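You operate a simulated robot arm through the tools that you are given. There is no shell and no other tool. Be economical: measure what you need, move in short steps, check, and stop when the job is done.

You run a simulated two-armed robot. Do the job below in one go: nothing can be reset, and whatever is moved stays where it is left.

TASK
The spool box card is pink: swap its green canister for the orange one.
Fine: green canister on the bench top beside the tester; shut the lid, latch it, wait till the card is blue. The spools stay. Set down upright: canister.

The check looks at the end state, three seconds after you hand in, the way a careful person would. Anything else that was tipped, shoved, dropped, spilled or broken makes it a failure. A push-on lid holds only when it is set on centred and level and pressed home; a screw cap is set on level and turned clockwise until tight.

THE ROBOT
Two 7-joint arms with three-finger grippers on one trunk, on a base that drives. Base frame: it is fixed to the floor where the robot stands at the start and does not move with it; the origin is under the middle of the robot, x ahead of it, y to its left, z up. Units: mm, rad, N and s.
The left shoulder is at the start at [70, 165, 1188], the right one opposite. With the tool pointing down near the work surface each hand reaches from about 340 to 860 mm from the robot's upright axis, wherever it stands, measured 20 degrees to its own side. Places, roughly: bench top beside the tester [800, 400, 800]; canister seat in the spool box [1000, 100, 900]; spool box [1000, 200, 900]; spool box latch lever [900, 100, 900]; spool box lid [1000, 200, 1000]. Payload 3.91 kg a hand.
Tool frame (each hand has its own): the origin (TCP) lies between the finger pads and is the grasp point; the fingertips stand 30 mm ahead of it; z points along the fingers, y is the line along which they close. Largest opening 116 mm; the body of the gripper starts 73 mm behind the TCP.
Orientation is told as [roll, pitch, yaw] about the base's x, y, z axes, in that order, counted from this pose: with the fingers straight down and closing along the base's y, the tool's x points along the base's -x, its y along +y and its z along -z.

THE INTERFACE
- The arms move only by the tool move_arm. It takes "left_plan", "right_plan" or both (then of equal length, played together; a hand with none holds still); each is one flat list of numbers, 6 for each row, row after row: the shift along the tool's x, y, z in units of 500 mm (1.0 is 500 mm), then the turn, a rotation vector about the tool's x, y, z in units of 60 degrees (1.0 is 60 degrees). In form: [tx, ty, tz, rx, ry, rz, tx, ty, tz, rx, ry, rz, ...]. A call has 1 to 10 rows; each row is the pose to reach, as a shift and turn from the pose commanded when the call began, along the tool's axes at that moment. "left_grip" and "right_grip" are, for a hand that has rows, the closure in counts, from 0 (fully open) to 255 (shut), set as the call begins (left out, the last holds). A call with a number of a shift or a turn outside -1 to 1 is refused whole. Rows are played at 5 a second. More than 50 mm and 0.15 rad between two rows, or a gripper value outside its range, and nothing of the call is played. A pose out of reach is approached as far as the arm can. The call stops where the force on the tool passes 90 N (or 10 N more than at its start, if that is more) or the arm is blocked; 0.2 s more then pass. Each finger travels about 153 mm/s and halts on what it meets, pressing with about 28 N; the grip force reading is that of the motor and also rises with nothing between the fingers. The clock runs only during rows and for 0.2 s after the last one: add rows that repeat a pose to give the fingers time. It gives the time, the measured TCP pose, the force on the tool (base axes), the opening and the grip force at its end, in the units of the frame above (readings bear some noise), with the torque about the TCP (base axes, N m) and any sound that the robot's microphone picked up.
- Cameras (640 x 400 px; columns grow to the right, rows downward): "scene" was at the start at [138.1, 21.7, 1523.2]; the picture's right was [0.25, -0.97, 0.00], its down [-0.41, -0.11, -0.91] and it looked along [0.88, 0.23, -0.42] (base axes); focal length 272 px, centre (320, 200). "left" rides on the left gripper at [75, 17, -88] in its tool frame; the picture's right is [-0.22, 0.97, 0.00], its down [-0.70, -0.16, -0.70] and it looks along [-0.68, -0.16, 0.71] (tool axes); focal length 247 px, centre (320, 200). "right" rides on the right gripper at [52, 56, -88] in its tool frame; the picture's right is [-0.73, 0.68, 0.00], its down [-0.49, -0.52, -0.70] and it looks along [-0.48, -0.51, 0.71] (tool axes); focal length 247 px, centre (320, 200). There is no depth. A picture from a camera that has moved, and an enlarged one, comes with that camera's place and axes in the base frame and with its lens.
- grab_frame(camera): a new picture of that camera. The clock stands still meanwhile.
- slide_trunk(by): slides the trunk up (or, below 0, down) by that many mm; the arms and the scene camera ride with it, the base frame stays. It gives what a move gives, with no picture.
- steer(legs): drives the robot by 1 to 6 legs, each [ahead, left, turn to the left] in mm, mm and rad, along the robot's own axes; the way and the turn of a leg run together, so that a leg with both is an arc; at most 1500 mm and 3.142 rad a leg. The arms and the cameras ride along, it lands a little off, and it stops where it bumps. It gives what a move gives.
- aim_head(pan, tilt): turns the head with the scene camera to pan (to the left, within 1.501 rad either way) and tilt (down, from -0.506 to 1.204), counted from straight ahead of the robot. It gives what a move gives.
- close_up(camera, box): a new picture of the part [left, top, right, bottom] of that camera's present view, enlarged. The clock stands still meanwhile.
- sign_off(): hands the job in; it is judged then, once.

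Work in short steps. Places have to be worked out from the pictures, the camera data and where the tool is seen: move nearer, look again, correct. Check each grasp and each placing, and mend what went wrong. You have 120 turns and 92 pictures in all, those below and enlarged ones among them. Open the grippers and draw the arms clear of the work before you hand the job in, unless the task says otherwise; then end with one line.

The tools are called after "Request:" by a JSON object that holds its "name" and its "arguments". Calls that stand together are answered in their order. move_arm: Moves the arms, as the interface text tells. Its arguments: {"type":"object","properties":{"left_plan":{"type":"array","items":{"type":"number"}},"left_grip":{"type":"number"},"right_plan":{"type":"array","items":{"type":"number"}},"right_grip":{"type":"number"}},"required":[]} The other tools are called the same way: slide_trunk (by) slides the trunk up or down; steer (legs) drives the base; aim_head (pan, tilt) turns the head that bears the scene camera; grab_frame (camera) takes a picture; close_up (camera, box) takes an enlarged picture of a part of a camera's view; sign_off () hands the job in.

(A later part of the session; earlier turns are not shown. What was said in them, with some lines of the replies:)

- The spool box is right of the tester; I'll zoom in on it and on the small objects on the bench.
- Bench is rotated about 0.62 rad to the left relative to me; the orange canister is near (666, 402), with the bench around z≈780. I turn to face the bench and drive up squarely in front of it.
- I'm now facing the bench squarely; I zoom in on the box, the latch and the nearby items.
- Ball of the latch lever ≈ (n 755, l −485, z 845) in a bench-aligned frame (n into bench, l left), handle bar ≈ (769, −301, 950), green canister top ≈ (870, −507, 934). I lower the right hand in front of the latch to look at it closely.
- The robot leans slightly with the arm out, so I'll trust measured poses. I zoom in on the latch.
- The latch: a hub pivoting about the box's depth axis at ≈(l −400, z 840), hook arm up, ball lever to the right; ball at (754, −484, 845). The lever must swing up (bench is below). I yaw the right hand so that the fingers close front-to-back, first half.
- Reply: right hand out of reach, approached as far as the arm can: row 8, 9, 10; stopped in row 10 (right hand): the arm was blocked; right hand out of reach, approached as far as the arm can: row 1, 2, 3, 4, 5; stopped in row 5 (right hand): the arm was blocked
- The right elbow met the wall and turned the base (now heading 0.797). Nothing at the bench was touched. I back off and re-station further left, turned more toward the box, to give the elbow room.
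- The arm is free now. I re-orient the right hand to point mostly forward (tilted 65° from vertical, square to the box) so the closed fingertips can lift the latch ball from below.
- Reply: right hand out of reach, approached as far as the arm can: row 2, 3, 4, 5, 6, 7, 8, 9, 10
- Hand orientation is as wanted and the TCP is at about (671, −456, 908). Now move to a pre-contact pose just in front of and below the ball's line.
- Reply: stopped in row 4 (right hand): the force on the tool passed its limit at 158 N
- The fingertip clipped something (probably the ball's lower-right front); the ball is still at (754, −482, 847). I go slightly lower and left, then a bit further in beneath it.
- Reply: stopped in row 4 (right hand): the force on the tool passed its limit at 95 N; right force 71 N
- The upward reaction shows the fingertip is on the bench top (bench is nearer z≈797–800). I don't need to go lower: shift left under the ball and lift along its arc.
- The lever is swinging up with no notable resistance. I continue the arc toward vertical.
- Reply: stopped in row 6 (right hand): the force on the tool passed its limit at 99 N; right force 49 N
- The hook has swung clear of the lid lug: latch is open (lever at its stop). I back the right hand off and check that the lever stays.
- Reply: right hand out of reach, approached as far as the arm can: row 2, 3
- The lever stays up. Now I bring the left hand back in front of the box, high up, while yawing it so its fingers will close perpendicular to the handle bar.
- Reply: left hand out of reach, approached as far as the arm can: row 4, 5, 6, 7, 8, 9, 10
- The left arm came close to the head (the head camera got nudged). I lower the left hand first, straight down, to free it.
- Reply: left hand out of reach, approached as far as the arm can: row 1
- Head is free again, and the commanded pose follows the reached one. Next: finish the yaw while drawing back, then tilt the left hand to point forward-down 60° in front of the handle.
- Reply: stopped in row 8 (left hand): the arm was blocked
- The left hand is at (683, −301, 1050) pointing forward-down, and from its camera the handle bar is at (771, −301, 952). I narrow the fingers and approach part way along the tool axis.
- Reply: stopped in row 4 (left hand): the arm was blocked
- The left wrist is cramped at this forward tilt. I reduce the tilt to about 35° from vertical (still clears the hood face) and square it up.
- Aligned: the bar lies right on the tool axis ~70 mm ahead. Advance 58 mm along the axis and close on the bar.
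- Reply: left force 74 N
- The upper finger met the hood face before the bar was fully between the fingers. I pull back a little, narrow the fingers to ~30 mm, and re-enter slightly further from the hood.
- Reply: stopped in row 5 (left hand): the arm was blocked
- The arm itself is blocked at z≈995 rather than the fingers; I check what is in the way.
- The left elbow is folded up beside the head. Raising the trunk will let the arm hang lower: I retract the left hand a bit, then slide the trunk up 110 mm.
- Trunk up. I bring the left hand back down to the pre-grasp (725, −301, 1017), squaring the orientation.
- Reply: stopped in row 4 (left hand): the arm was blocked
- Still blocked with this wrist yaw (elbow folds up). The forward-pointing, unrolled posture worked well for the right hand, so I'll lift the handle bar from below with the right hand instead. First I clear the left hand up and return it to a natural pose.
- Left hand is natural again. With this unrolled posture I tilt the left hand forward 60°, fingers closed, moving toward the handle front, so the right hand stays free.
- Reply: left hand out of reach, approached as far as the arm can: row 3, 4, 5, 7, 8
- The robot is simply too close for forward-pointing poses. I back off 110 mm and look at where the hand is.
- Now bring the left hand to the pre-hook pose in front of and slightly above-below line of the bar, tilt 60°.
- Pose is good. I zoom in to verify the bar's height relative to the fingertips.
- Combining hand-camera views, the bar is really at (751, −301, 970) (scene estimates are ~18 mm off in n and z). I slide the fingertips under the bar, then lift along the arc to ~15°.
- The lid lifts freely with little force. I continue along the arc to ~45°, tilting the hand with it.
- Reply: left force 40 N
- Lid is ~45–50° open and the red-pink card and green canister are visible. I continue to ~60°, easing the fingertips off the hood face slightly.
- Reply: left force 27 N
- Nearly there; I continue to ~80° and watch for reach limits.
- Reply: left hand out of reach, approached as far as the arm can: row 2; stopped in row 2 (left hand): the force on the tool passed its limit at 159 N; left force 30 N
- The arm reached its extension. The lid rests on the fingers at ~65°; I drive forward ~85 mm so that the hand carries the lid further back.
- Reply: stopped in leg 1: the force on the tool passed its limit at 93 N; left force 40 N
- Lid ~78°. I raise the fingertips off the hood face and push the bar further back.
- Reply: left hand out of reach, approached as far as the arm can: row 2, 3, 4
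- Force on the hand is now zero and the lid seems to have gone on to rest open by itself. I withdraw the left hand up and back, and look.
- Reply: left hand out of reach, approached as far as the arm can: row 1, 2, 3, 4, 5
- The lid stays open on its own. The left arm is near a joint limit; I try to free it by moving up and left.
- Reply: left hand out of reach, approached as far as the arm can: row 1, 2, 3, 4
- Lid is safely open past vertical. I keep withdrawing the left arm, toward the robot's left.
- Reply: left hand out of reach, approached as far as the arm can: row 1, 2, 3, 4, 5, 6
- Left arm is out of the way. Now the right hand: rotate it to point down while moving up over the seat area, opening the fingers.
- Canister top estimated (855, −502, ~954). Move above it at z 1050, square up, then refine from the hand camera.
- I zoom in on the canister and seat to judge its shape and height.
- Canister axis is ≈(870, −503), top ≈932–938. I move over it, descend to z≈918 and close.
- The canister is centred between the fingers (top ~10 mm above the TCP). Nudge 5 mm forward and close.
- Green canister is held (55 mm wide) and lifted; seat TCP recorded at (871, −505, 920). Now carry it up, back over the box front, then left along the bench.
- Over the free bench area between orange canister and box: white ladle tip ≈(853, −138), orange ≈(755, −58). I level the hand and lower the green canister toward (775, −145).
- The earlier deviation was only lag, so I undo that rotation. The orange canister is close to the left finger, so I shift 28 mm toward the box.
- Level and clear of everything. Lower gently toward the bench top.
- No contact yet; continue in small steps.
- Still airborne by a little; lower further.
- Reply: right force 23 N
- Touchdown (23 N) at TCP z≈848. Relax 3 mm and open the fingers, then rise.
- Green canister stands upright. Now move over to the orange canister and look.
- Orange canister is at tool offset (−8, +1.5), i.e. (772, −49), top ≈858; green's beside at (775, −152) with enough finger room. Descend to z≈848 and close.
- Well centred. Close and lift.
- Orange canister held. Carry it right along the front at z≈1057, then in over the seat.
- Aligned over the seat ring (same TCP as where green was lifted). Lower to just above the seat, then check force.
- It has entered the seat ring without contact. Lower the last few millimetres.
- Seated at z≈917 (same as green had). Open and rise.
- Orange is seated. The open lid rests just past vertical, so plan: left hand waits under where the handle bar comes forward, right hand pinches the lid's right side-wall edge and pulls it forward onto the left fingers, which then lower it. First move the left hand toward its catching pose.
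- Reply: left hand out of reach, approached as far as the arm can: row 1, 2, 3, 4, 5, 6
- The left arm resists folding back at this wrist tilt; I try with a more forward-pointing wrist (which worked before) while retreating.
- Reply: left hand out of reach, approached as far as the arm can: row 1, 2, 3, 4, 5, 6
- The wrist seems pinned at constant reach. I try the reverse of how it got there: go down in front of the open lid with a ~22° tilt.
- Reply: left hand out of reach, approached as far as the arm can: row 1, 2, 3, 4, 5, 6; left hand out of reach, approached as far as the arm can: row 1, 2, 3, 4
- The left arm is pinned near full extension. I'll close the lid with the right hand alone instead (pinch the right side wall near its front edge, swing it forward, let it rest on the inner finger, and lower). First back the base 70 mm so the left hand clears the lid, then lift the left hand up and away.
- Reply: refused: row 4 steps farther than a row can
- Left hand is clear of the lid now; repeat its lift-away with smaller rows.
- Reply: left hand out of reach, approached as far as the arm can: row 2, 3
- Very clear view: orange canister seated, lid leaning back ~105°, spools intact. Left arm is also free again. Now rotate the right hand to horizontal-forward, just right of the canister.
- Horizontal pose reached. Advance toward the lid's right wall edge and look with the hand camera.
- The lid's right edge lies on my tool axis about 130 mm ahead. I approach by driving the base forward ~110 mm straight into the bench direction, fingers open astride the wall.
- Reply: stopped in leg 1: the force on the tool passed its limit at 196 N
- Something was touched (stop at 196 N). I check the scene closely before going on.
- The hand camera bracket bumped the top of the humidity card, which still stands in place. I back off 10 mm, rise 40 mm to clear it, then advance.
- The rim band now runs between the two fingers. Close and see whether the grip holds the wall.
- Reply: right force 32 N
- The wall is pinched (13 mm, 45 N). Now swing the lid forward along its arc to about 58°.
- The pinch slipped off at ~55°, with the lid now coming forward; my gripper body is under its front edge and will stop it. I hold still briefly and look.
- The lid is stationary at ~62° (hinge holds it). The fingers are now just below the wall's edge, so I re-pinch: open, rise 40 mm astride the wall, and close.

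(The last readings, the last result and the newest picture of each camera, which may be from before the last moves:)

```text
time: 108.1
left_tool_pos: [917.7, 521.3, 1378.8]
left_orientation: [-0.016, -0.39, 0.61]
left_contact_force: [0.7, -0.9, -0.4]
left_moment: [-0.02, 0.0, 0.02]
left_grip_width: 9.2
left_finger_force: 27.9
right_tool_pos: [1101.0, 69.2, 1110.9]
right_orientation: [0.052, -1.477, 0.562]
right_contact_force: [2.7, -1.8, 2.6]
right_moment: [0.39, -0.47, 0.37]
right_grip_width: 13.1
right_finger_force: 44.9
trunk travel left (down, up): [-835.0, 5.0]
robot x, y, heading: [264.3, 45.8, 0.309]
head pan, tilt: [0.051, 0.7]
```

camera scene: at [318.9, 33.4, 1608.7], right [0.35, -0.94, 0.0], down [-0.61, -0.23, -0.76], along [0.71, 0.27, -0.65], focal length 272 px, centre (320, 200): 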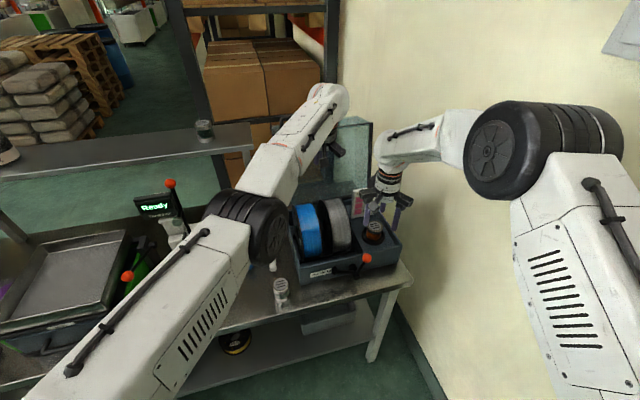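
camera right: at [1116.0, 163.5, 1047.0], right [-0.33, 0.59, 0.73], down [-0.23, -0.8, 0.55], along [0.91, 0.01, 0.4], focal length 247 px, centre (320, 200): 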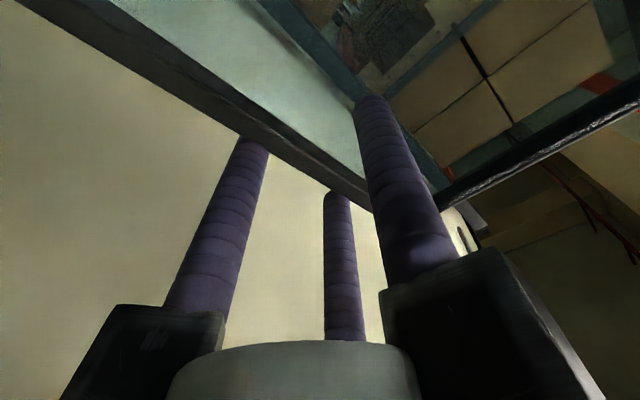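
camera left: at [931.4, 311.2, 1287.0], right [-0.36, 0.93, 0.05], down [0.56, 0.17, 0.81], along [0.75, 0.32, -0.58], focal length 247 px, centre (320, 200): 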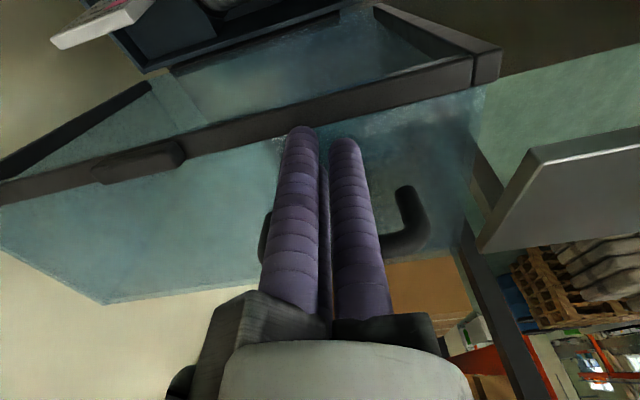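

Pinched again (13.1 mm). Continue the arc to ~45° slowly and check the grip.

Request:
{"name": "move_arm", "arguments": {"right_plan": [0.022, 0, -0.032, 0, 0, 0, 0.046, 0, -0.063, 0, 0, 0, 0.074, 0, -0.092, 0, 0, 0, 0.103, 0, -0.12, 0, 0, 0]}}

```text
time: 109.1
left_tool_pos: [920.3, 521.6, 1376.9]
left_orientation: [-0.014, -0.386, 0.609]
left_contact_force: [-0.2, 0.0, -0.6]
left_moment: [0.0, 0.03, 0.01]
left_grip_width: 9.3
left_finger_force: 27.3
right_tool_pos: [1052.1, 34.2, 1059.1]
right_orientation: [0.063, -1.471, 0.554]
right_contact_force: [15.8, 3.8, -6.9]
right_moment: [1.3, -0.51, 0.72]
right_grip_width: 13.4
right_finger_force: 45.3
trunk travel left (down, up): [-835.0, 5.0]
robot x, y, heading: [266.5, 39.7, 0.308]
head pan, tilt: [0.051, 0.7]
```

Grip holds and the lid follows. Continue down to ~18°.

Request:
{"name": "move_arm", "arguments": {"right_plan": [0.037, 0, -0.018, 0, 0, 0, 0.073, 0, -0.034, 0, 0, 0, 0.108, 0, -0.05, 0, 0, 0, 0.144, 0, -0.065, 0, 0, 0, 0.17, 0, -0.073, 0, 0, 0, 0.196, 0, -0.081, 0, 0, 0]}}

Request:
{"name": "close_up", "arguments": {"camera": "scene", "box": [230, 110, 450, 320]}}

```text
time: 110.5
left_tool_pos: [918.0, 518.5, 1378.6]
left_orientation: [-0.013, -0.387, 0.607]
left_contact_force: [-0.9, 0.0, -0.6]
left_moment: [0.01, 0.01, 0.04]
left_grip_width: 8.9
left_finger_force: 27.8
right_tool_pos: [1009.2, 2.7, 966.7]
right_orientation: [0.056, -1.472, 0.558]
right_contact_force: [9.3, -10.6, -3.4]
right_moment: [0.02, 0.24, -0.04]
right_grip_width: 9.0
right_finger_force: 45.2
trunk travel left (down, up): [-835.0, 5.0]
robot x, y, heading: [264.8, 42.8, 0.306]
head pan, tilt: [0.051, 0.7]
```

```text
1.90 times, centred on (340, 215) of scene
camera zoom: at [393.7, 82.9, 1609.3], right [0.35, -0.94, 0.0], down [-0.61, -0.22, -0.76], along [0.72, 0.27, -0.65], focal length 518 px, centre (282, 171)
```

zoom: 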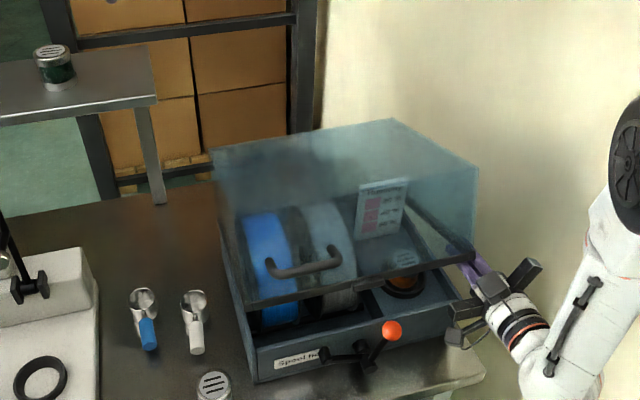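

The lid is down to ~17° and holds; the pinch has come off at the corner. Now I take the right hand out to the right, up, and over the hood's front-top edge to press it down from above.

Request:
{"name": "move_arm", "arguments": {"right_plan": [0, -0.03, 0, 0, 0, 0, -0.09, -0.03, -0.008, 0, 0, 0, -0.18, -0.03, -0.016, 0, 0, 0, -0.27, -0.03, -0.024, 0, 0, 0, -0.36, -0.03, -0.032, 0, 0, 0, -0.4, -0.03, -0.036, 0, 0, 0, -0.4, 0.05, -0.02, 0, 0, 0, -0.4, 0.13, -0.008, 0, 0, 0, -0.4, 0.21, -0.008, 0, 0, 0, -0.4, 0.22, -0.008, 0, 0, 0]}}

```text
time: 112.7
left_tool_pos: [917.3, 521.7, 1378.4]
left_orientation: [-0.017, -0.389, 0.609]
left_contact_force: [-0.4, 0.3, 0.9]
left_moment: [-0.01, 0.01, 0.02]
left_grip_width: 9.5
left_finger_force: 28.0
right_tool_pos: [958.4, 101.4, 1170.2]
right_orientation: [0.052, -1.476, 0.565]
right_contact_force: [0.3, -0.1, -0.6]
right_moment: [0.01, 0.02, -0.01]
right_grip_width: 8.9
right_finger_force: 45.0
trunk travel left (down, up): [-835.0, 5.0]
robot x, y, heading: [259.9, 41.9, 0.308]
head pan, tilt: [0.051, 0.7]
```

No contact. Lower the fingers onto the hood's front-top edge, slowly.

Request:
{"name": "move_arm", "arguments": {"right_plan": [0.04, 0, 0.003, 0, 0, 0, 0.07, 0, 0.006, 0, 0, 0, 0.1, 0, 0.009, 0, 0, 0, 0.13, 0, 0.012, 0, 0, 0, 0.155, 0, 0.014, 0, 0, 0, 0.18, 0, 0.016, 0, 0, 0, 0.199, 0, 0.018, 0, 0, 0]}}

Request:
{"name": "close_up", "arguments": {"camera": "scene", "box": [230, 110, 450, 320]}}

```text
time: 114.3
left_tool_pos: [916.2, 520.2, 1379.8]
left_orientation: [-0.017, -0.388, 0.61]
left_contact_force: [-0.2, -1.1, 0.1]
left_moment: [0.04, -0.03, 0.0]
left_grip_width: 9.1
left_finger_force: 28.4
right_tool_pos: [956.1, 102.8, 1071.4]
right_orientation: [0.044, -1.478, 0.57]
right_contact_force: [0.2, -0.2, 1.2]
right_moment: [0.03, -0.07, 0.01]
right_grip_width: 9.0
right_finger_force: 45.3
trunk travel left (down, up): [-835.0, 5.0]
robot x, y, heading: [263.7, 41.3, 0.302]
head pan, tilt: [0.051, 0.7]
```

```text
1.90 times, centred on (340, 215) of scene
camera zoom: at [390.7, 85.6, 1609.7], right [0.35, -0.94, 0.0], down [-0.6, -0.23, -0.76], along [0.72, 0.27, -0.64], focal length 518 px, centre (282, 171)
```

zoom: 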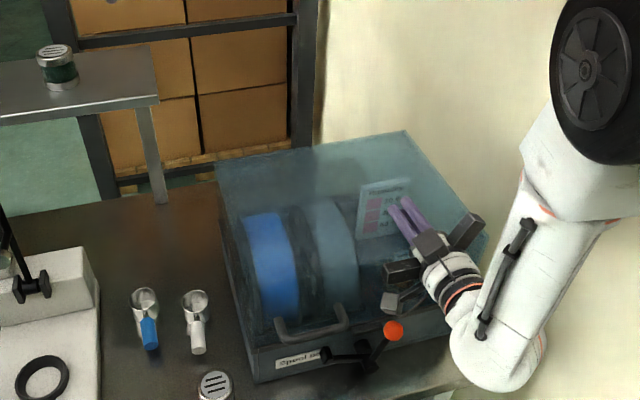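

The lid looks almost or fully down. Press on until a firm reaction shows it is home.

Request:
{"name": "move_arm", "arguments": {"right_plan": [0.012, 0, 0.001, 0, 0, 0, 0.024, 0, 0.002, 0, 0, 0, 0.036, 0, 0.003, 0, 0, 0, 0.048, 0, 0.004, 0, 0, 0]}}

```text
time: 115.3
left_tool_pos: [905.6, 518.1, 1385.9]
left_orientation: [-0.019, -0.398, 0.61]
left_contact_force: [0.2, -0.7, -0.2]
left_moment: [0.05, 0.01, -0.01]
left_grip_width: 9.5
left_finger_force: 27.9
right_tool_pos: [955.7, 102.3, 1069.4]
right_orientation: [0.034, -1.521, 0.571]
right_contact_force: [2.8, -6.8, 90.0]
right_moment: [0.4, -1.91, 0.39]
right_grip_width: 8.6
right_finger_force: 45.1
trunk travel left (down, up): [-835.0, 5.0]
robot x, y, heading: [265.4, 42.1, 0.303]
head pan, tilt: [0.051, 0.7]
```

Lid is home (90 N at z 1069). Now lift off, back the base straight out by ~105 mm, and prepare to push the latch ball back down.

Request:
{"name": "move_arm", "arguments": {"right_plan": [-0.05, 0, -0.004, 0, 0, 0, -0.1, 0, -0.008, 0, 0, 0, -0.14, 0, -0.012, 0, 0, 0]}}

Request:
{"name": "steer", "arguments": {"legs": [[-97, -30, 0]]}}

Request:
{"name": "grab_frame", "arguments": {"camera": "right"}}

```text
time: 116.1
left_tool_pos: [913.9, 521.3, 1379.8]
left_orientation: [-0.016, -0.391, 0.611]
left_contact_force: [-0.2, -0.2, 0.2]
left_moment: [-0.03, -0.02, -0.01]
left_grip_width: 9.1
left_finger_force: 28.2
right_tool_pos: [954.9, 103.2, 1116.1]
right_orientation: [0.052, -1.475, 0.567]
right_contact_force: [0.0, -0.5, -0.5]
right_moment: [0.0, 0.04, 0.01]
right_grip_width: 8.9
right_finger_force: 45.2
trunk travel left (down, up): [-835.0, 5.0]
robot x, y, heading: [264.4, 44.5, 0.307]
head pan, tilt: [0.051, 0.7]
```

```text
time: 117.3
left_tool_pos: [834.2, 466.7, 1377.2]
left_orientation: [-0.017, -0.385, 0.611]
left_contact_force: [0.3, 0.3, 0.0]
left_moment: [-0.01, 0.01, 0.0]
left_grip_width: 9.3
left_finger_force: 27.4
right_tool_pos: [875.2, 46.0, 1116.1]
right_orientation: [0.048, -1.477, 0.568]
right_contact_force: [0.2, -0.3, -0.7]
right_moment: [0.01, -0.03, -0.02]
right_grip_width: 8.9
right_finger_force: 45.0
trunk travel left (down, up): [-835.0, 5.0]
robot x, y, heading: [180.8, -15.8, 0.306]
head pan, tilt: [0.051, 0.7]
```

```text
3 pictures are left
camera right: at [765.7, 39.0, 1071.2], right [-0.33, 0.59, 0.73], down [-0.23, -0.8, 0.55], along [0.91, 0.02, 0.4], focal length 247 px, centre (320, 200)
```

right: 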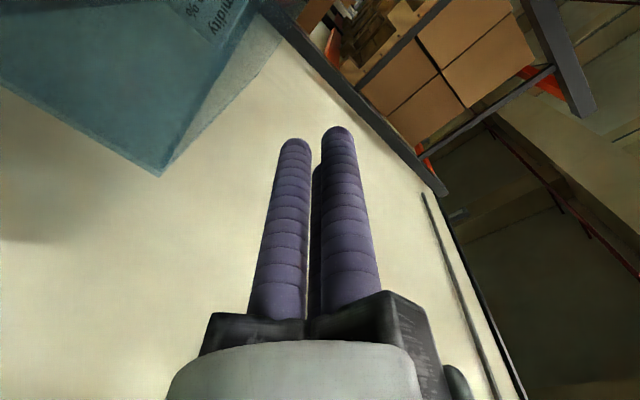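

Now move left and descend to the upper-left side of the raised latch ball (between it and the handle).

Request:
{"name": "move_arm", "arguments": {"right_plan": [0.002, 0.08, -0.017, 0, 0, 0, 0.003, 0.157, -0.033, 0, 0, 0, 0.09, 0.157, -0.025, 0, 0, 0, 0.18, 0.157, -0.016, 0, 0, 0, 0.27, 0.157, -0.008, 0, 0, 0, 0.352, 0.157, 0, 0, 0, 0]}}

Request:
{"name": "grab_frame", "arguments": {"camera": "right"}}

```text
time: 118.7
left_tool_pos: [833.6, 464.0, 1377.8]
left_orientation: [-0.014, -0.389, 0.61]
left_contact_force: [0.9, 0.0, 0.1]
left_moment: [0.01, 0.0, 0.04]
left_grip_width: 9.2
left_finger_force: 27.3
right_tool_pos: [815.9, 101.2, 939.4]
right_orientation: [0.057, -1.479, 0.555]
right_contact_force: [0.6, -0.2, 0.3]
right_moment: [0.01, -0.01, 0.0]
right_grip_width: 8.9
right_finger_force: 45.1
trunk travel left (down, up): [-835.0, 5.0]
robot x, y, heading: [181.8, -17.3, 0.31]
head pan, tilt: [0.051, 0.7]
```

```text
2 pictures are left
camera right: at [706.0, 93.3, 895.3], right [-0.34, 0.59, 0.73], down [-0.23, -0.81, 0.55], along [0.91, 0.02, 0.41], focal length 247 px, centre (320, 200)
```

right: 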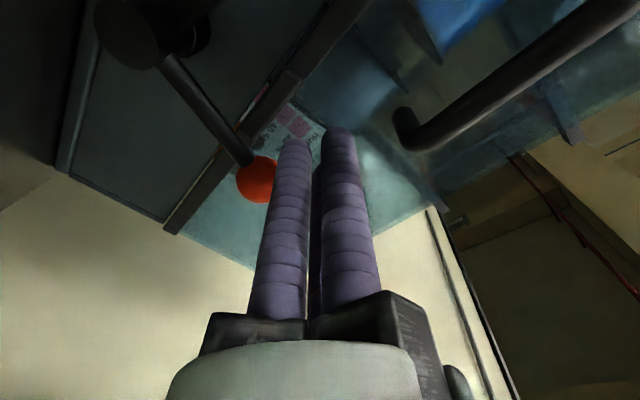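

The finger is between ball (750, −427, 922) and handle, as intended. Push the ball right and down along its arc to the latched position.

Request:
{"name": "move_arm", "arguments": {"right_plan": [0.011, -0.032, 0.001, 0, 0, 0, 0.017, -0.072, 0.0016, 0, 0, 0, 0.025, -0.094, 0.0025, 0, 0, 0, 0.035, -0.115, 0.0033, 0, 0, 0, 0.063, -0.152, 0.006, 0, 0, 0, 0.1006, -0.18, 0.0095, 0, 0, 0, 0.122, -0.19, 0.0115, 0, 0, 0, 0.142, -0.198, 0.0134, 0, 0, 0, 0.15, -0.2, 0.0145, 0, 0, 0]}}

```text
time: 120.7
left_tool_pos: [830.2, 459.8, 1382.6]
left_orientation: [-0.014, -0.393, 0.61]
left_contact_force: [0.5, -0.1, -0.1]
left_moment: [0.0, 0.0, 0.0]
left_grip_width: 9.2
left_finger_force: 28.2
right_tool_pos: [871.6, 14.5, 870.1]
right_orientation: [0.026, -1.483, 0.584]
right_contact_force: [-7.3, -16.6, 27.0]
right_moment: [0.03, -0.46, -0.27]
right_grip_width: 9.1
right_finger_force: 44.9
trunk travel left (down, up): [-835.0, 5.0]
robot x, y, heading: [181.4, -18.8, 0.31]
head pan, tilt: [0.051, 0.7]
```

Reaction 27 N with the lever at about its original height. Press a little more to be sure it is fully home.

Request:
{"name": "move_arm", "arguments": {"right_plan": [0.01, 0, 0.001, 0, 0, 0, 0.018, 0, 0.002, 0, 0, 0, 0.018, 0, 0.002, 0, 0, 0]}}

Request:
{"name": "close_up", "arguments": {"camera": "right", "box": [120, 0, 520, 250]}}

```text
time: 121.5
left_tool_pos: [826.6, 457.0, 1384.1]
left_orientation: [-0.014, -0.394, 0.608]
left_contact_force: [-1.5, -0.4, -0.6]
left_moment: [0.01, -0.04, -0.01]
left_grip_width: 9.1
left_finger_force: 27.8
right_tool_pos: [871.1, 11.2, 862.5]
right_orientation: [0.057, -1.489, 0.547]
right_contact_force: [-9.8, -44.3, 36.8]
right_moment: [0.17, -0.45, -0.71]
right_grip_width: 8.8
right_finger_force: 45.3
trunk travel left (down, up): [-835.0, 5.0]
robot x, y, heading: [180.3, -17.6, 0.312]
head pan, tilt: [0.051, 0.7]
```

```text
1.60 times, centred on (320, 125) of right
camera zoom: at [760.7, 4.7, 817.1], right [-0.34, 0.59, 0.73], down [-0.24, -0.81, 0.54], along [0.91, 0.0, 0.41], focal length 395 px, centre (320, 320)
```

zoom: 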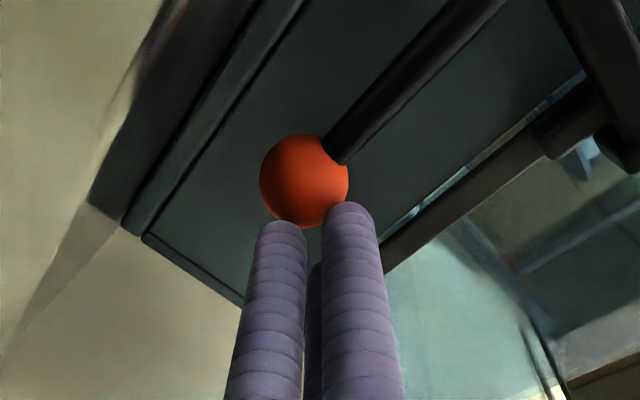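

The lever is horizontal again with the ball at (750, −482, 842), exactly its latched position, hook over the lug. Withdraw the right hand up and back, opening both grippers.

Request:
{"name": "move_arm", "arguments": {"right_plan": [-0.06, 0.01, -0.01, 0, 0, 0, -0.08, 0.01, -0.08, 0, 0, 0, -0.08, 0.01, -0.16, 0, 0, 0, -0.08, 0.01, -0.2, 0, 0, 0]}}

Request:
{"name": "steer", "arguments": {"legs": [[-250, -80, 0]]}}

Request:
{"name": "move_arm", "arguments": {"left_plan": [0, 0, 0, 0, 0, 0, 0, 0, 0, 0, 0, 0, 0, 0, 0, 0, 0, 0, 0, 0, 0, 0, 0, 0, 0, 0, 0, 0, 0, 0, 0, 0, 0, 0, 0, 0, 0, 0, 0, 0, 0, 0, 0, 0, 0, 0, 0, 0, 0, 0, 0, 0, 0, 0, 0, 0, 0, 0, 0, 0], "right_plan": [0, 0, 0, 0, 0, 0, 0, 0, 0, 0, 0, 0, 0, 0, 0, 0, 0, 0, 0, 0, 0, 0, 0, 0, 0, 0, 0, 0, 0, 0, 0, 0, 0, 0, 0, 0, 0, 0, 0, 0, 0, 0, 0, 0, 0, 0, 0, 0, 0, 0, 0, 0, 0, 0, 0, 0, 0, 0, 0, 0], "left_grip": 0, "right_grip": 0}}

```text
time: 122.5
left_tool_pos: [832.8, 465.1, 1377.5]
left_orientation: [-0.015, -0.389, 0.611]
left_contact_force: [-0.6, 0.3, 0.5]
left_moment: [-0.05, -0.04, 0.02]
left_grip_width: 9.1
left_finger_force: 28.4
right_tool_pos: [792.3, -29.5, 906.1]
right_orientation: [0.058, -1.476, 0.561]
right_contact_force: [0.0, 0.4, -0.9]
right_moment: [-0.02, 0.02, 0.0]
right_grip_width: 9.1
right_finger_force: 44.7
trunk travel left (down, up): [-835.0, 5.0]
robot x, y, heading: [179.8, -17.7, 0.308]
head pan, tilt: [0.051, 0.7]
```

```text
time: 124.4
left_tool_pos: [616.1, 311.8, 1376.5]
left_orientation: [-0.016, -0.389, 0.611]
left_contact_force: [0.1, 0.3, 0.3]
left_moment: [-0.01, -0.01, -0.03]
left_grip_width: 9.2
left_finger_force: 27.9
right_tool_pos: [573.6, -184.1, 906.3]
right_orientation: [0.049, -1.477, 0.567]
right_contact_force: [0.8, 0.4, 0.0]
right_moment: [0.0, -0.02, -0.03]
right_grip_width: 8.9
right_finger_force: 45.0
trunk travel left (down, up): [-835.0, 5.0]
robot x, y, heading: [-37.0, -173.4, 0.301]
head pan, tilt: [0.051, 0.7]
```

```text
time: 126.6
left_tool_pos: [614.5, 310.7, 1377.4]
left_orientation: [-0.016, -0.386, 0.611]
left_contact_force: [0.8, 0.1, -0.2]
left_moment: [-0.03, 0.02, 0.01]
left_grip_width: 116.0
left_finger_force: 0.0
right_tool_pos: [573.6, -185.0, 906.1]
right_orientation: [0.05, -1.476, 0.565]
right_contact_force: [1.3, -1.0, -0.4]
right_moment: [0.04, 0.0, -0.01]
right_grip_width: 116.1
right_finger_force: 0.1
trunk travel left (down, up): [-835.0, 5.0]
robot x, y, heading: [-35.2, -169.2, 0.312]
head pan, tilt: [0.051, 0.7]
```

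Both hands are clear and open. Now wait for the card: hold still for a good while.

Request:
{"name": "move_arm", "arguments": {"left_plan": [0, 0, 0, 0, 0, 0, 0, 0, 0, 0, 0, 0, 0, 0, 0, 0, 0, 0, 0, 0, 0, 0, 0, 0, 0, 0, 0, 0, 0, 0, 0, 0, 0, 0, 0, 0, 0, 0, 0, 0, 0, 0, 0, 0, 0, 0, 0, 0, 0, 0, 0, 0, 0, 0, 0, 0, 0, 0, 0, 0]}}

Request:
{"name": "move_arm", "arguments": {"left_plan": [0, 0, 0, 0, 0, 0, 0, 0, 0, 0, 0, 0, 0, 0, 0, 0, 0, 0, 0, 0, 0, 0, 0, 0, 0, 0, 0, 0, 0, 0, 0, 0, 0, 0, 0, 0, 0, 0, 0, 0, 0, 0, 0, 0, 0, 0, 0, 0, 0, 0, 0, 0, 0, 0, 0, 0, 0, 0, 0, 0]}}

Request:
{"name": "move_arm", "arguments": {"left_plan": [0, 0, 0, 0, 0, 0, 0, 0, 0, 0, 0, 0, 0, 0, 0, 0, 0, 0, 0, 0, 0, 0, 0, 0, 0, 0, 0, 0, 0, 0, 0, 0, 0, 0, 0, 0, 0, 0, 0, 0, 0, 0, 0, 0, 0, 0, 0, 0, 0, 0, 0, 0, 0, 0, 0, 0, 0, 0, 0, 0]}}

Request:
{"name": "move_arm", "arguments": {"left_plan": [0, 0, 0, 0, 0, 0, 0, 0, 0, 0, 0, 0, 0, 0, 0, 0, 0, 0, 0, 0, 0, 0, 0, 0, 0, 0, 0, 0, 0, 0, 0, 0, 0, 0, 0, 0, 0, 0, 0, 0, 0, 0, 0, 0, 0, 0, 0, 0, 0, 0, 0, 0, 0, 0, 0, 0, 0, 0, 0, 0]}}

Request:
{"name": "move_arm", "arguments": {"left_plan": [0, 0, 0, 0, 0, 0, 0, 0, 0, 0, 0, 0, 0, 0, 0, 0, 0, 0, 0, 0, 0, 0, 0, 0, 0, 0, 0, 0, 0, 0, 0, 0, 0, 0, 0, 0, 0, 0, 0, 0, 0, 0, 0, 0, 0, 0, 0, 0, 0, 0, 0, 0, 0, 0, 0, 0, 0, 0, 0, 0]}}

Request:
{"name": "move_arm", "arguments": {"left_plan": [0, 0, 0, 0, 0, 0, 0, 0, 0, 0, 0, 0, 0, 0, 0, 0, 0, 0, 0, 0, 0, 0, 0, 0, 0, 0, 0, 0, 0, 0, 0, 0, 0, 0, 0, 0, 0, 0, 0, 0, 0, 0, 0, 0, 0, 0, 0, 0, 0, 0, 0, 0, 0, 0, 0, 0, 0, 0, 0, 0]}}

Request:
{"name": "move_arm", "arguments": {"left_plan": [0, 0, 0, 0, 0, 0, 0, 0, 0, 0, 0, 0, 0, 0, 0, 0, 0, 0, 0, 0, 0, 0, 0, 0, 0, 0, 0, 0, 0, 0, 0, 0, 0, 0, 0, 0, 0, 0, 0, 0, 0, 0, 0, 0, 0, 0, 0, 0, 0, 0, 0, 0, 0, 0, 0, 0, 0, 0, 0, 0]}}

Request:
{"name": "move_arm", "arguments": {"left_plan": [0, 0, 0, 0, 0, 0, 0, 0, 0, 0, 0, 0, 0, 0, 0, 0, 0, 0, 0, 0, 0, 0, 0, 0, 0, 0, 0, 0, 0, 0, 0, 0, 0, 0, 0, 0, 0, 0, 0, 0, 0, 0, 0, 0, 0, 0, 0, 0, 0, 0, 0, 0, 0, 0, 0, 0, 0, 0, 0, 0]}}

Request:
{"name": "move_arm", "arguments": {"left_plan": [0, 0, 0, 0, 0, 0, 0, 0, 0, 0, 0, 0, 0, 0, 0, 0, 0, 0, 0, 0, 0, 0, 0, 0, 0, 0, 0, 0, 0, 0, 0, 0, 0, 0, 0, 0, 0, 0, 0, 0, 0, 0, 0, 0, 0, 0, 0, 0, 0, 0, 0, 0, 0, 0, 0, 0, 0, 0, 0, 0]}}

Request:
{"name": "move_arm", "arguments": {"left_plan": [0, 0, 0, 0, 0, 0, 0, 0, 0, 0, 0, 0, 0, 0, 0, 0, 0, 0, 0, 0, 0, 0, 0, 0, 0, 0, 0, 0, 0, 0, 0, 0, 0, 0, 0, 0, 0, 0, 0, 0, 0, 0, 0, 0, 0, 0, 0, 0, 0, 0, 0, 0, 0, 0, 0, 0, 0, 0, 0, 0]}}

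Request:
{"name": "move_arm", "arguments": {"left_plan": [0, 0, 0, 0, 0, 0, 0, 0, 0, 0, 0, 0, 0, 0, 0, 0, 0, 0, 0, 0, 0, 0, 0, 0, 0, 0, 0, 0, 0, 0, 0, 0, 0, 0, 0, 0, 0, 0, 0, 0, 0, 0, 0, 0, 0, 0, 0, 0, 0, 0, 0, 0, 0, 0, 0, 0, 0, 0, 0, 0]}}

Request:
{"name": "move_arm", "arguments": {"left_plan": [0, 0, 0, 0, 0, 0, 0, 0, 0, 0, 0, 0, 0, 0, 0, 0, 0, 0, 0, 0, 0, 0, 0, 0, 0, 0, 0, 0, 0, 0, 0, 0, 0, 0, 0, 0, 0, 0, 0, 0, 0, 0, 0, 0, 0, 0, 0, 0, 0, 0, 0, 0, 0, 0, 0, 0, 0, 0, 0, 0]}}

```text
time: 128.8
left_tool_pos: [614.7, 309.7, 1377.2]
left_orientation: [-0.016, -0.388, 0.611]
left_contact_force: [0.0, 0.0, 0.2]
left_moment: [0.02, -0.04, -0.02]
left_grip_width: 116.0
left_finger_force: 0.1
right_tool_pos: [573.4, -184.9, 906.7]
right_orientation: [0.048, -1.479, 0.567]
right_contact_force: [-0.1, 0.2, 0.2]
right_moment: [-0.02, -0.04, -0.01]
right_grip_width: 116.1
right_finger_force: 0.0
trunk travel left (down, up): [-835.0, 5.0]
robot x, y, heading: [-37.4, -165.4, 0.306]
head pan, tilt: [0.051, 0.7]
```

```text
time: 131.0
left_tool_pos: [614.7, 310.9, 1380.3]
left_orientation: [-0.016, -0.386, 0.61]
left_contact_force: [0.3, 0.6, 0.6]
left_moment: [0.01, -0.02, 0.04]
left_grip_width: 115.7
left_finger_force: 0.0
right_tool_pos: [573.9, -185.3, 908.7]
right_orientation: [0.05, -1.478, 0.565]
right_contact_force: [0.1, 0.8, -0.5]
right_moment: [-0.03, -0.02, 0.02]
right_grip_width: 116.1
right_finger_force: 0.0
trunk travel left (down, up): [-835.0, 5.0]
robot x, y, heading: [-36.6, -167.2, 0.308]
head pan, tilt: [0.051, 0.7]
```

```text
time: 133.2
left_tool_pos: [614.6, 310.6, 1378.4]
left_orientation: [-0.015, -0.388, 0.611]
left_contact_force: [0.4, 1.0, 0.6]
left_moment: [0.02, 0.01, -0.02]
left_grip_width: 116.0
left_finger_force: 0.1
right_tool_pos: [573.2, -184.4, 906.3]
right_orientation: [0.049, -1.478, 0.566]
right_contact_force: [0.2, 0.2, 0.4]
right_moment: [0.01, 0.01, 0.0]
right_grip_width: 116.1
right_finger_force: 0.2
trunk travel left (down, up): [-835.0, 5.0]
robot x, y, heading: [-34.8, -171.1, 0.305]
head pan, tilt: [0.051, 0.7]
```

```text
time: 135.4
left_tool_pos: [613.8, 310.8, 1378.0]
left_orientation: [-0.016, -0.387, 0.611]
left_contact_force: [0.4, 0.3, -0.1]
left_moment: [0.0, 0.01, -0.02]
left_grip_width: 116.1
left_finger_force: 0.1
right_tool_pos: [573.1, -185.7, 906.9]
right_orientation: [0.049, -1.478, 0.567]
right_contact_force: [-0.5, -0.9, -0.2]
right_moment: [-0.02, 0.01, 0.02]
right_grip_width: 115.9
right_finger_force: 0.0
trunk travel left (down, up): [-835.0, 5.0]
robot x, y, heading: [-38.6, -173.0, 0.306]
head pan, tilt: [0.051, 0.7]
```

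```text
time: 137.6
left_tool_pos: [613.8, 309.7, 1379.2]
left_orientation: [-0.015, -0.388, 0.611]
left_contact_force: [0.2, -0.5, 0.3]
left_moment: [0.0, -0.03, 0.02]
left_grip_width: 116.2
left_finger_force: 0.1
right_tool_pos: [573.3, -184.5, 906.8]
right_orientation: [0.048, -1.478, 0.566]
right_contact_force: [0.1, 1.0, -0.5]
right_moment: [-0.01, 0.0, -0.04]
right_grip_width: 116.1
right_finger_force: 0.1
trunk travel left (down, up): [-835.0, 5.0]
robot x, y, heading: [-31.5, -168.5, 0.306]
head pan, tilt: [0.051, 0.7]
```

```text
time: 139.8
left_tool_pos: [615.6, 310.5, 1378.4]
left_orientation: [-0.017, -0.387, 0.611]
left_contact_force: [0.7, 0.2, 0.4]
left_moment: [0.01, 0.01, -0.01]
left_grip_width: 116.0
left_finger_force: 0.0
right_tool_pos: [573.7, -184.7, 907.4]
right_orientation: [0.048, -1.479, 0.565]
right_contact_force: [0.4, -0.3, -0.4]
right_moment: [-0.01, -0.02, -0.01]
right_grip_width: 116.0
right_finger_force: 0.1
trunk travel left (down, up): [-835.0, 5.0]
robot x, y, heading: [-35.3, -168.1, 0.308]
head pan, tilt: [0.051, 0.7]
```

```text
time: 142.0
left_tool_pos: [615.5, 311.1, 1378.3]
left_orientation: [-0.015, -0.387, 0.609]
left_contact_force: [0.4, -0.5, 0.1]
left_moment: [-0.01, -0.01, -0.02]
left_grip_width: 116.0
left_finger_force: 0.0
right_tool_pos: [573.8, -185.4, 906.6]
right_orientation: [0.048, -1.478, 0.565]
right_contact_force: [-0.6, 1.0, 0.8]
right_moment: [0.02, -0.02, -0.01]
right_grip_width: 116.1
right_finger_force: 0.0
trunk travel left (down, up): [-835.0, 5.0]
robot x, y, heading: [-38.1, -171.6, 0.301]
head pan, tilt: [0.051, 0.7]
```

```text
time: 144.2
left_tool_pos: [614.4, 310.6, 1378.7]
left_orientation: [-0.015, -0.388, 0.611]
left_contact_force: [0.3, -0.3, 0.1]
left_moment: [-0.01, 0.01, 0.0]
left_grip_width: 116.2
left_finger_force: 0.1
right_tool_pos: [574.0, -184.3, 906.5]
right_orientation: [0.049, -1.48, 0.565]
right_contact_force: [0.4, -1.2, -0.6]
right_moment: [0.01, 0.02, 0.02]
right_grip_width: 116.0
right_finger_force: 0.1
trunk travel left (down, up): [-835.0, 5.0]
robot x, y, heading: [-39.2, -171.5, 0.308]
head pan, tilt: [0.051, 0.7]
```

```text
time: 146.4
left_tool_pos: [615.0, 311.6, 1378.6]
left_orientation: [-0.015, -0.388, 0.61]
left_contact_force: [0.5, 0.2, 0.2]
left_moment: [0.01, -0.01, 0.02]
left_grip_width: 115.9
left_finger_force: 0.0
right_tool_pos: [573.3, -184.8, 906.6]
right_orientation: [0.05, -1.478, 0.565]
right_contact_force: [-0.2, 0.5, 1.3]
right_moment: [0.01, 0.0, 0.04]
right_grip_width: 116.2
right_finger_force: 0.0
trunk travel left (down, up): [-835.0, 5.0]
robot x, y, heading: [-36.6, -169.3, 0.303]
head pan, tilt: [0.051, 0.7]
```

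```text
time: 148.6
left_tool_pos: [614.6, 310.6, 1378.4]
left_orientation: [-0.015, -0.387, 0.612]
left_contact_force: [-0.2, -0.2, -0.3]
left_moment: [0.0, 0.06, 0.02]
left_grip_width: 116.2
left_finger_force: 0.0
right_tool_pos: [573.3, -184.1, 907.4]
right_orientation: [0.049, -1.478, 0.566]
right_contact_force: [-0.3, -0.9, -1.0]
right_moment: [0.01, -0.04, -0.02]
right_grip_width: 116.2
right_finger_force: 0.0
trunk travel left (down, up): [-835.0, 5.0]
robot x, y, heading: [-35.7, -169.8, 0.306]
head pan, tilt: [0.051, 0.7]
```

```text
time: 150.8
left_tool_pos: [615.0, 311.7, 1379.4]
left_orientation: [-0.015, -0.386, 0.61]
left_contact_force: [-0.2, 0.0, 0.4]
left_moment: [0.0, 0.01, 0.01]
left_grip_width: 116.0
left_finger_force: 0.1
right_tool_pos: [574.1, -185.4, 905.7]
right_orientation: [0.048, -1.479, 0.566]
right_contact_force: [-0.1, 0.2, 0.9]
right_moment: [-0.01, 0.02, 0.0]
right_grip_width: 116.0
right_finger_force: 0.0
trunk travel left (down, up): [-835.0, 5.0]
robot x, y, heading: [-36.3, -167.2, 0.307]
head pan, tilt: [0.051, 0.7]
```

```text
time: 153.0
left_tool_pos: [615.0, 311.1, 1377.4]
left_orientation: [-0.017, -0.387, 0.61]
left_contact_force: [-0.4, 0.1, 0.1]
left_moment: [-0.01, 0.03, 0.01]
left_grip_width: 116.1
left_finger_force: 0.1
right_tool_pos: [573.7, -184.9, 907.1]
right_orientation: [0.049, -1.479, 0.564]
right_contact_force: [-0.1, 0.9, 0.5]
right_moment: [-0.02, 0.04, -0.01]
right_grip_width: 116.0
right_finger_force: 0.0
trunk travel left (down, up): [-835.0, 5.0]
robot x, y, heading: [-35.0, -168.4, 0.303]
head pan, tilt: [0.051, 0.7]
```

26 s have passed; wait a further stretch before spending the last picture.

Request:
{"name": "move_arm", "arguments": {"left_plan": [0, 0, 0, 0, 0, 0, 0, 0, 0, 0, 0, 0, 0, 0, 0, 0, 0, 0, 0, 0, 0, 0, 0, 0, 0, 0, 0, 0, 0, 0, 0, 0, 0, 0, 0, 0, 0, 0, 0, 0, 0, 0, 0, 0, 0, 0, 0, 0, 0, 0, 0, 0, 0, 0, 0, 0, 0, 0, 0, 0]}}

Request:
{"name": "move_arm", "arguments": {"left_plan": [0, 0, 0, 0, 0, 0, 0, 0, 0, 0, 0, 0, 0, 0, 0, 0, 0, 0, 0, 0, 0, 0, 0, 0, 0, 0, 0, 0, 0, 0, 0, 0, 0, 0, 0, 0, 0, 0, 0, 0, 0, 0, 0, 0, 0, 0, 0, 0, 0, 0, 0, 0, 0, 0, 0, 0, 0, 0, 0, 0]}}

Request:
{"name": "move_arm", "arguments": {"left_plan": [0, 0, 0, 0, 0, 0, 0, 0, 0, 0, 0, 0, 0, 0, 0, 0, 0, 0, 0, 0, 0, 0, 0, 0, 0, 0, 0, 0, 0, 0, 0, 0, 0, 0, 0, 0, 0, 0, 0, 0, 0, 0, 0, 0, 0, 0, 0, 0, 0, 0, 0, 0, 0, 0, 0, 0, 0, 0, 0, 0]}}

Request:
{"name": "move_arm", "arguments": {"left_plan": [0, 0, 0, 0, 0, 0, 0, 0, 0, 0, 0, 0, 0, 0, 0, 0, 0, 0, 0, 0, 0, 0, 0, 0, 0, 0, 0, 0, 0, 0, 0, 0, 0, 0, 0, 0, 0, 0, 0, 0, 0, 0, 0, 0, 0, 0, 0, 0, 0, 0, 0, 0, 0, 0, 0, 0, 0, 0, 0, 0]}}

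Request:
{"name": "move_arm", "arguments": {"left_plan": [0, 0, 0, 0, 0, 0, 0, 0, 0, 0, 0, 0, 0, 0, 0, 0, 0, 0, 0, 0, 0, 0, 0, 0, 0, 0, 0, 0, 0, 0, 0, 0, 0, 0, 0, 0, 0, 0, 0, 0, 0, 0, 0, 0, 0, 0, 0, 0, 0, 0, 0, 0, 0, 0, 0, 0, 0, 0, 0, 0]}}

Request:
{"name": "move_arm", "arguments": {"left_plan": [0, 0, 0, 0, 0, 0, 0, 0, 0, 0, 0, 0, 0, 0, 0, 0, 0, 0, 0, 0, 0, 0, 0, 0, 0, 0, 0, 0, 0, 0, 0, 0, 0, 0, 0, 0, 0, 0, 0, 0, 0, 0, 0, 0, 0, 0, 0, 0, 0, 0, 0, 0, 0, 0, 0, 0, 0, 0, 0, 0]}}

Request:
{"name": "move_arm", "arguments": {"left_plan": [0, 0, 0, 0, 0, 0, 0, 0, 0, 0, 0, 0, 0, 0, 0, 0, 0, 0, 0, 0, 0, 0, 0, 0, 0, 0, 0, 0, 0, 0, 0, 0, 0, 0, 0, 0, 0, 0, 0, 0, 0, 0, 0, 0, 0, 0, 0, 0, 0, 0, 0, 0, 0, 0, 0, 0, 0, 0, 0, 0]}}

Request:
{"name": "move_arm", "arguments": {"left_plan": [0, 0, 0, 0, 0, 0, 0, 0, 0, 0, 0, 0, 0, 0, 0, 0, 0, 0, 0, 0, 0, 0, 0, 0, 0, 0, 0, 0, 0, 0, 0, 0, 0, 0, 0, 0, 0, 0, 0, 0, 0, 0, 0, 0, 0, 0, 0, 0, 0, 0, 0, 0, 0, 0, 0, 0, 0, 0, 0, 0]}}

Request:
{"name": "move_arm", "arguments": {"left_plan": [0, 0, 0, 0, 0, 0, 0, 0, 0, 0, 0, 0, 0, 0, 0, 0, 0, 0, 0, 0, 0, 0, 0, 0, 0, 0, 0, 0, 0, 0, 0, 0, 0, 0, 0, 0, 0, 0, 0, 0, 0, 0, 0, 0, 0, 0, 0, 0, 0, 0, 0, 0, 0, 0, 0, 0, 0, 0, 0, 0]}}

Request:
{"name": "move_arm", "arguments": {"left_plan": [0, 0, 0, 0, 0, 0, 0, 0, 0, 0, 0, 0, 0, 0, 0, 0, 0, 0, 0, 0, 0, 0, 0, 0, 0, 0, 0, 0, 0, 0, 0, 0, 0, 0, 0, 0, 0, 0, 0, 0, 0, 0, 0, 0, 0, 0, 0, 0, 0, 0, 0, 0, 0, 0, 0, 0, 0, 0, 0, 0]}}

Request:
{"name": "move_arm", "arguments": {"left_plan": [0, 0, 0, 0, 0, 0, 0, 0, 0, 0, 0, 0, 0, 0, 0, 0, 0, 0, 0, 0, 0, 0, 0, 0, 0, 0, 0, 0, 0, 0, 0, 0, 0, 0, 0, 0, 0, 0, 0, 0, 0, 0, 0, 0, 0, 0, 0, 0, 0, 0, 0, 0, 0, 0, 0, 0, 0, 0, 0, 0]}}

Request:
{"name": "move_arm", "arguments": {"left_plan": [0, 0, 0, 0, 0, 0, 0, 0, 0, 0, 0, 0, 0, 0, 0, 0, 0, 0, 0, 0, 0, 0, 0, 0, 0, 0, 0, 0, 0, 0, 0, 0, 0, 0, 0, 0, 0, 0, 0, 0, 0, 0, 0, 0, 0, 0, 0, 0, 0, 0, 0, 0, 0, 0, 0, 0, 0, 0, 0, 0]}}

Request:
{"name": "close_up", "arguments": {"camera": "scene", "box": [225, 110, 415, 250]}}

```text
time: 155.2
left_tool_pos: [614.7, 311.6, 1378.6]
left_orientation: [-0.017, -0.388, 0.611]
left_contact_force: [-0.2, -0.6, 0.1]
left_moment: [0.01, 0.0, -0.02]
left_grip_width: 115.9
left_finger_force: 0.0
right_tool_pos: [573.9, -184.8, 906.7]
right_orientation: [0.049, -1.479, 0.566]
right_contact_force: [0.2, 0.0, 0.0]
right_moment: [0.0, 0.0, -0.01]
right_grip_width: 116.0
right_finger_force: 0.0
trunk travel left (down, up): [-835.0, 5.0]
robot x, y, heading: [-38.9, -168.7, 0.304]
head pan, tilt: [0.051, 0.7]
```

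```text
time: 157.4
left_tool_pos: [615.3, 310.3, 1378.3]
left_orientation: [-0.016, -0.388, 0.611]
left_contact_force: [-0.2, -0.8, -0.3]
left_moment: [0.01, 0.0, 0.01]
left_grip_width: 115.7
left_finger_force: 0.1
right_tool_pos: [572.9, -184.5, 906.6]
right_orientation: [0.051, -1.478, 0.565]
right_contact_force: [-0.4, 0.4, -0.7]
right_moment: [0.0, 0.04, -0.01]
right_grip_width: 116.0
right_finger_force: 0.1
trunk travel left (down, up): [-835.0, 5.0]
robot x, y, heading: [-37.8, -169.3, 0.308]
head pan, tilt: [0.051, 0.7]
```

```text
time: 159.6
left_tool_pos: [614.5, 310.6, 1378.4]
left_orientation: [-0.014, -0.388, 0.612]
left_contact_force: [0.2, -0.3, 0.0]
left_moment: [-0.01, 0.0, -0.02]
left_grip_width: 116.4
left_finger_force: 0.2
right_tool_pos: [573.4, -185.3, 906.0]
right_orientation: [0.049, -1.478, 0.565]
right_contact_force: [0.7, 0.7, -0.1]
right_moment: [0.0, 0.0, -0.01]
right_grip_width: 116.0
right_finger_force: 0.1
trunk travel left (down, up): [-835.0, 5.0]
robot x, y, heading: [-36.6, -168.6, 0.308]
head pan, tilt: [0.051, 0.7]
```

```text
time: 161.8
left_tool_pos: [614.7, 310.6, 1377.6]
left_orientation: [-0.017, -0.387, 0.612]
left_contact_force: [-0.3, 0.2, -0.1]
left_moment: [0.01, 0.02, -0.01]
left_grip_width: 116.1
left_finger_force: 0.1
right_tool_pos: [573.2, -184.7, 905.9]
right_orientation: [0.049, -1.477, 0.567]
right_contact_force: [-0.3, 0.1, 0.4]
right_moment: [0.04, -0.02, 0.05]
right_grip_width: 116.0
right_finger_force: 0.0
trunk travel left (down, up): [-835.0, 5.0]
robot x, y, heading: [-38.0, -172.1, 0.307]
head pan, tilt: [0.051, 0.7]
```

```text
time: 164.0
left_tool_pos: [614.9, 310.8, 1378.2]
left_orientation: [-0.014, -0.388, 0.61]
left_contact_force: [0.5, 0.3, 0.6]
left_moment: [0.01, 0.03, -0.01]
left_grip_width: 115.8
left_finger_force: 0.2
right_tool_pos: [573.7, -185.0, 906.0]
right_orientation: [0.05, -1.478, 0.566]
right_contact_force: [-0.7, 0.7, 0.7]
right_moment: [0.0, -0.03, 0.0]
right_grip_width: 116.0
right_finger_force: 0.0
trunk travel left (down, up): [-835.0, 5.0]
robot x, y, heading: [-32.9, -170.8, 0.308]
head pan, tilt: [0.051, 0.7]
```

```text
time: 166.2
left_tool_pos: [613.8, 311.2, 1377.8]
left_orientation: [-0.016, -0.388, 0.611]
left_contact_force: [0.7, 0.4, -0.3]
left_moment: [-0.03, -0.01, -0.03]
left_grip_width: 116.0
left_finger_force: 0.0
right_tool_pos: [573.8, -185.1, 907.6]
right_orientation: [0.048, -1.478, 0.567]
right_contact_force: [-0.6, -0.4, 0.4]
right_moment: [-0.02, -0.03, 0.01]
right_grip_width: 115.9
right_finger_force: 0.1
trunk travel left (down, up): [-835.0, 5.0]
robot x, y, heading: [-34.9, -170.9, 0.309]
head pan, tilt: [0.051, 0.7]
```

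```text
time: 168.4
left_tool_pos: [616.2, 311.4, 1378.0]
left_orientation: [-0.015, -0.387, 0.611]
left_contact_force: [0.1, -0.6, 1.3]
left_moment: [0.01, -0.04, 0.02]
left_grip_width: 116.0
left_finger_force: 0.1
right_tool_pos: [573.4, -185.9, 905.8]
right_orientation: [0.05, -1.479, 0.565]
right_contact_force: [0.4, 1.0, -0.4]
right_moment: [-0.01, 0.0, -0.01]
right_grip_width: 116.1
right_finger_force: 0.1
trunk travel left (down, up): [-835.0, 5.0]
robot x, y, heading: [-36.2, -171.2, 0.309]
head pan, tilt: [0.051, 0.7]
```

```text
time: 170.6
left_tool_pos: [615.0, 311.4, 1378.9]
left_orientation: [-0.016, -0.386, 0.611]
left_contact_force: [0.0, -0.1, -0.6]
left_moment: [0.0, 0.0, -0.01]
left_grip_width: 116.1
left_finger_force: 0.0
right_tool_pos: [574.0, -184.2, 907.4]
right_orientation: [0.049, -1.478, 0.564]
right_contact_force: [-0.2, -0.1, -0.1]
right_moment: [0.0, 0.0, 0.02]
right_grip_width: 115.9
right_finger_force: 0.2
trunk travel left (down, up): [-835.0, 5.0]
robot x, y, heading: [-35.3, -171.0, 0.307]
head pan, tilt: [0.051, 0.7]
```

```text
time: 172.8
left_tool_pos: [616.3, 310.2, 1379.0]
left_orientation: [-0.017, -0.388, 0.61]
left_contact_force: [-0.2, -0.2, -0.1]
left_moment: [0.0, 0.01, 0.03]
left_grip_width: 116.0
left_finger_force: 0.1
right_tool_pos: [573.7, -184.4, 906.7]
right_orientation: [0.049, -1.478, 0.564]
right_contact_force: [-0.5, 0.8, 0.2]
right_moment: [0.01, 0.02, -0.01]
right_grip_width: 116.0
right_finger_force: 0.0
trunk travel left (down, up): [-835.0, 5.0]
robot x, y, heading: [-36.4, -172.7, 0.307]
head pan, tilt: [0.051, 0.7]
```

```text
time: 175.0
left_tool_pos: [614.3, 309.9, 1378.1]
left_orientation: [-0.016, -0.388, 0.609]
left_contact_force: [-0.2, -0.4, 0.5]
left_moment: [-0.01, 0.0, -0.01]
left_grip_width: 116.0
left_finger_force: 0.2
right_tool_pos: [573.7, -185.2, 906.8]
right_orientation: [0.049, -1.479, 0.565]
right_contact_force: [0.9, 0.8, 0.0]
right_moment: [-0.02, -0.01, -0.01]
right_grip_width: 116.0
right_finger_force: 0.0
trunk travel left (down, up): [-835.0, 5.0]
robot x, y, heading: [-37.6, -171.0, 0.31]
head pan, tilt: [0.051, 0.7]
```

```text
time: 177.2
left_tool_pos: [616.6, 309.3, 1378.2]
left_orientation: [-0.017, -0.388, 0.613]
left_contact_force: [0.3, 0.2, -0.1]
left_moment: [-0.03, 0.0, -0.01]
left_grip_width: 115.8
left_finger_force: 0.1
right_tool_pos: [572.7, -185.6, 906.2]
right_orientation: [0.049, -1.477, 0.564]
right_contact_force: [0.1, 1.4, 0.0]
right_moment: [0.04, 0.0, -0.02]
right_grip_width: 116.0
right_finger_force: 0.0
trunk travel left (down, up): [-835.0, 5.0]
robot x, y, heading: [-39.2, -172.0, 0.309]
head pan, tilt: [0.051, 0.7]
```

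```text
time: 179.4
left_tool_pos: [615.4, 310.8, 1378.9]
left_orientation: [-0.015, -0.388, 0.609]
left_contact_force: [0.8, -0.2, 0.0]
left_moment: [0.02, -0.03, -0.01]
left_grip_width: 116.1
left_finger_force: 0.0
right_tool_pos: [573.5, -184.6, 906.4]
right_orientation: [0.048, -1.479, 0.565]
right_contact_force: [-1.0, -0.4, -0.2]
right_moment: [0.01, 0.02, 0.04]
right_grip_width: 116.0
right_finger_force: 0.0
trunk travel left (down, up): [-835.0, 5.0]
robot x, y, heading: [-37.2, -170.8, 0.311]
head pan, tilt: [0.051, 0.7]
```

```text
2.86 times, centred on (320, 180) of scene
camera zoom: at [89.8, -125.9, 1609.6], right [0.35, -0.94, 0.0], down [-0.6, -0.23, -0.76], along [0.72, 0.27, -0.64], focal length 776 px, centre (320, 257)
```

zoom: 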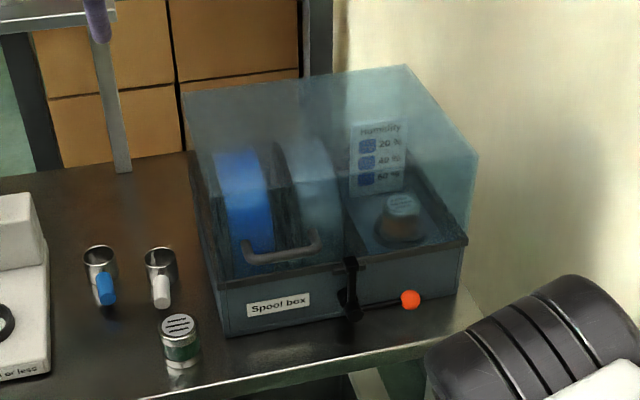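

The last picture shows the card blue, the lid shut and latched, orange in the seat, the spools in place, and the green canister upright on the bench. Both arms are clear, so I hand in.

Request:
{"name": "sign_off", "arguments": {}}

```text
The job is handed in.
```

I swapped the green canister for the orange one, shut and latched the spool box lid, and the card has turned blue. The spools stayed in place, and the green canister stands upright on the bench between the tester and the box, about 180 mm from the tester. My hand camera bumped the humidity card once, and an elbow touched the wall early on; the card still stood in place in the last picture.
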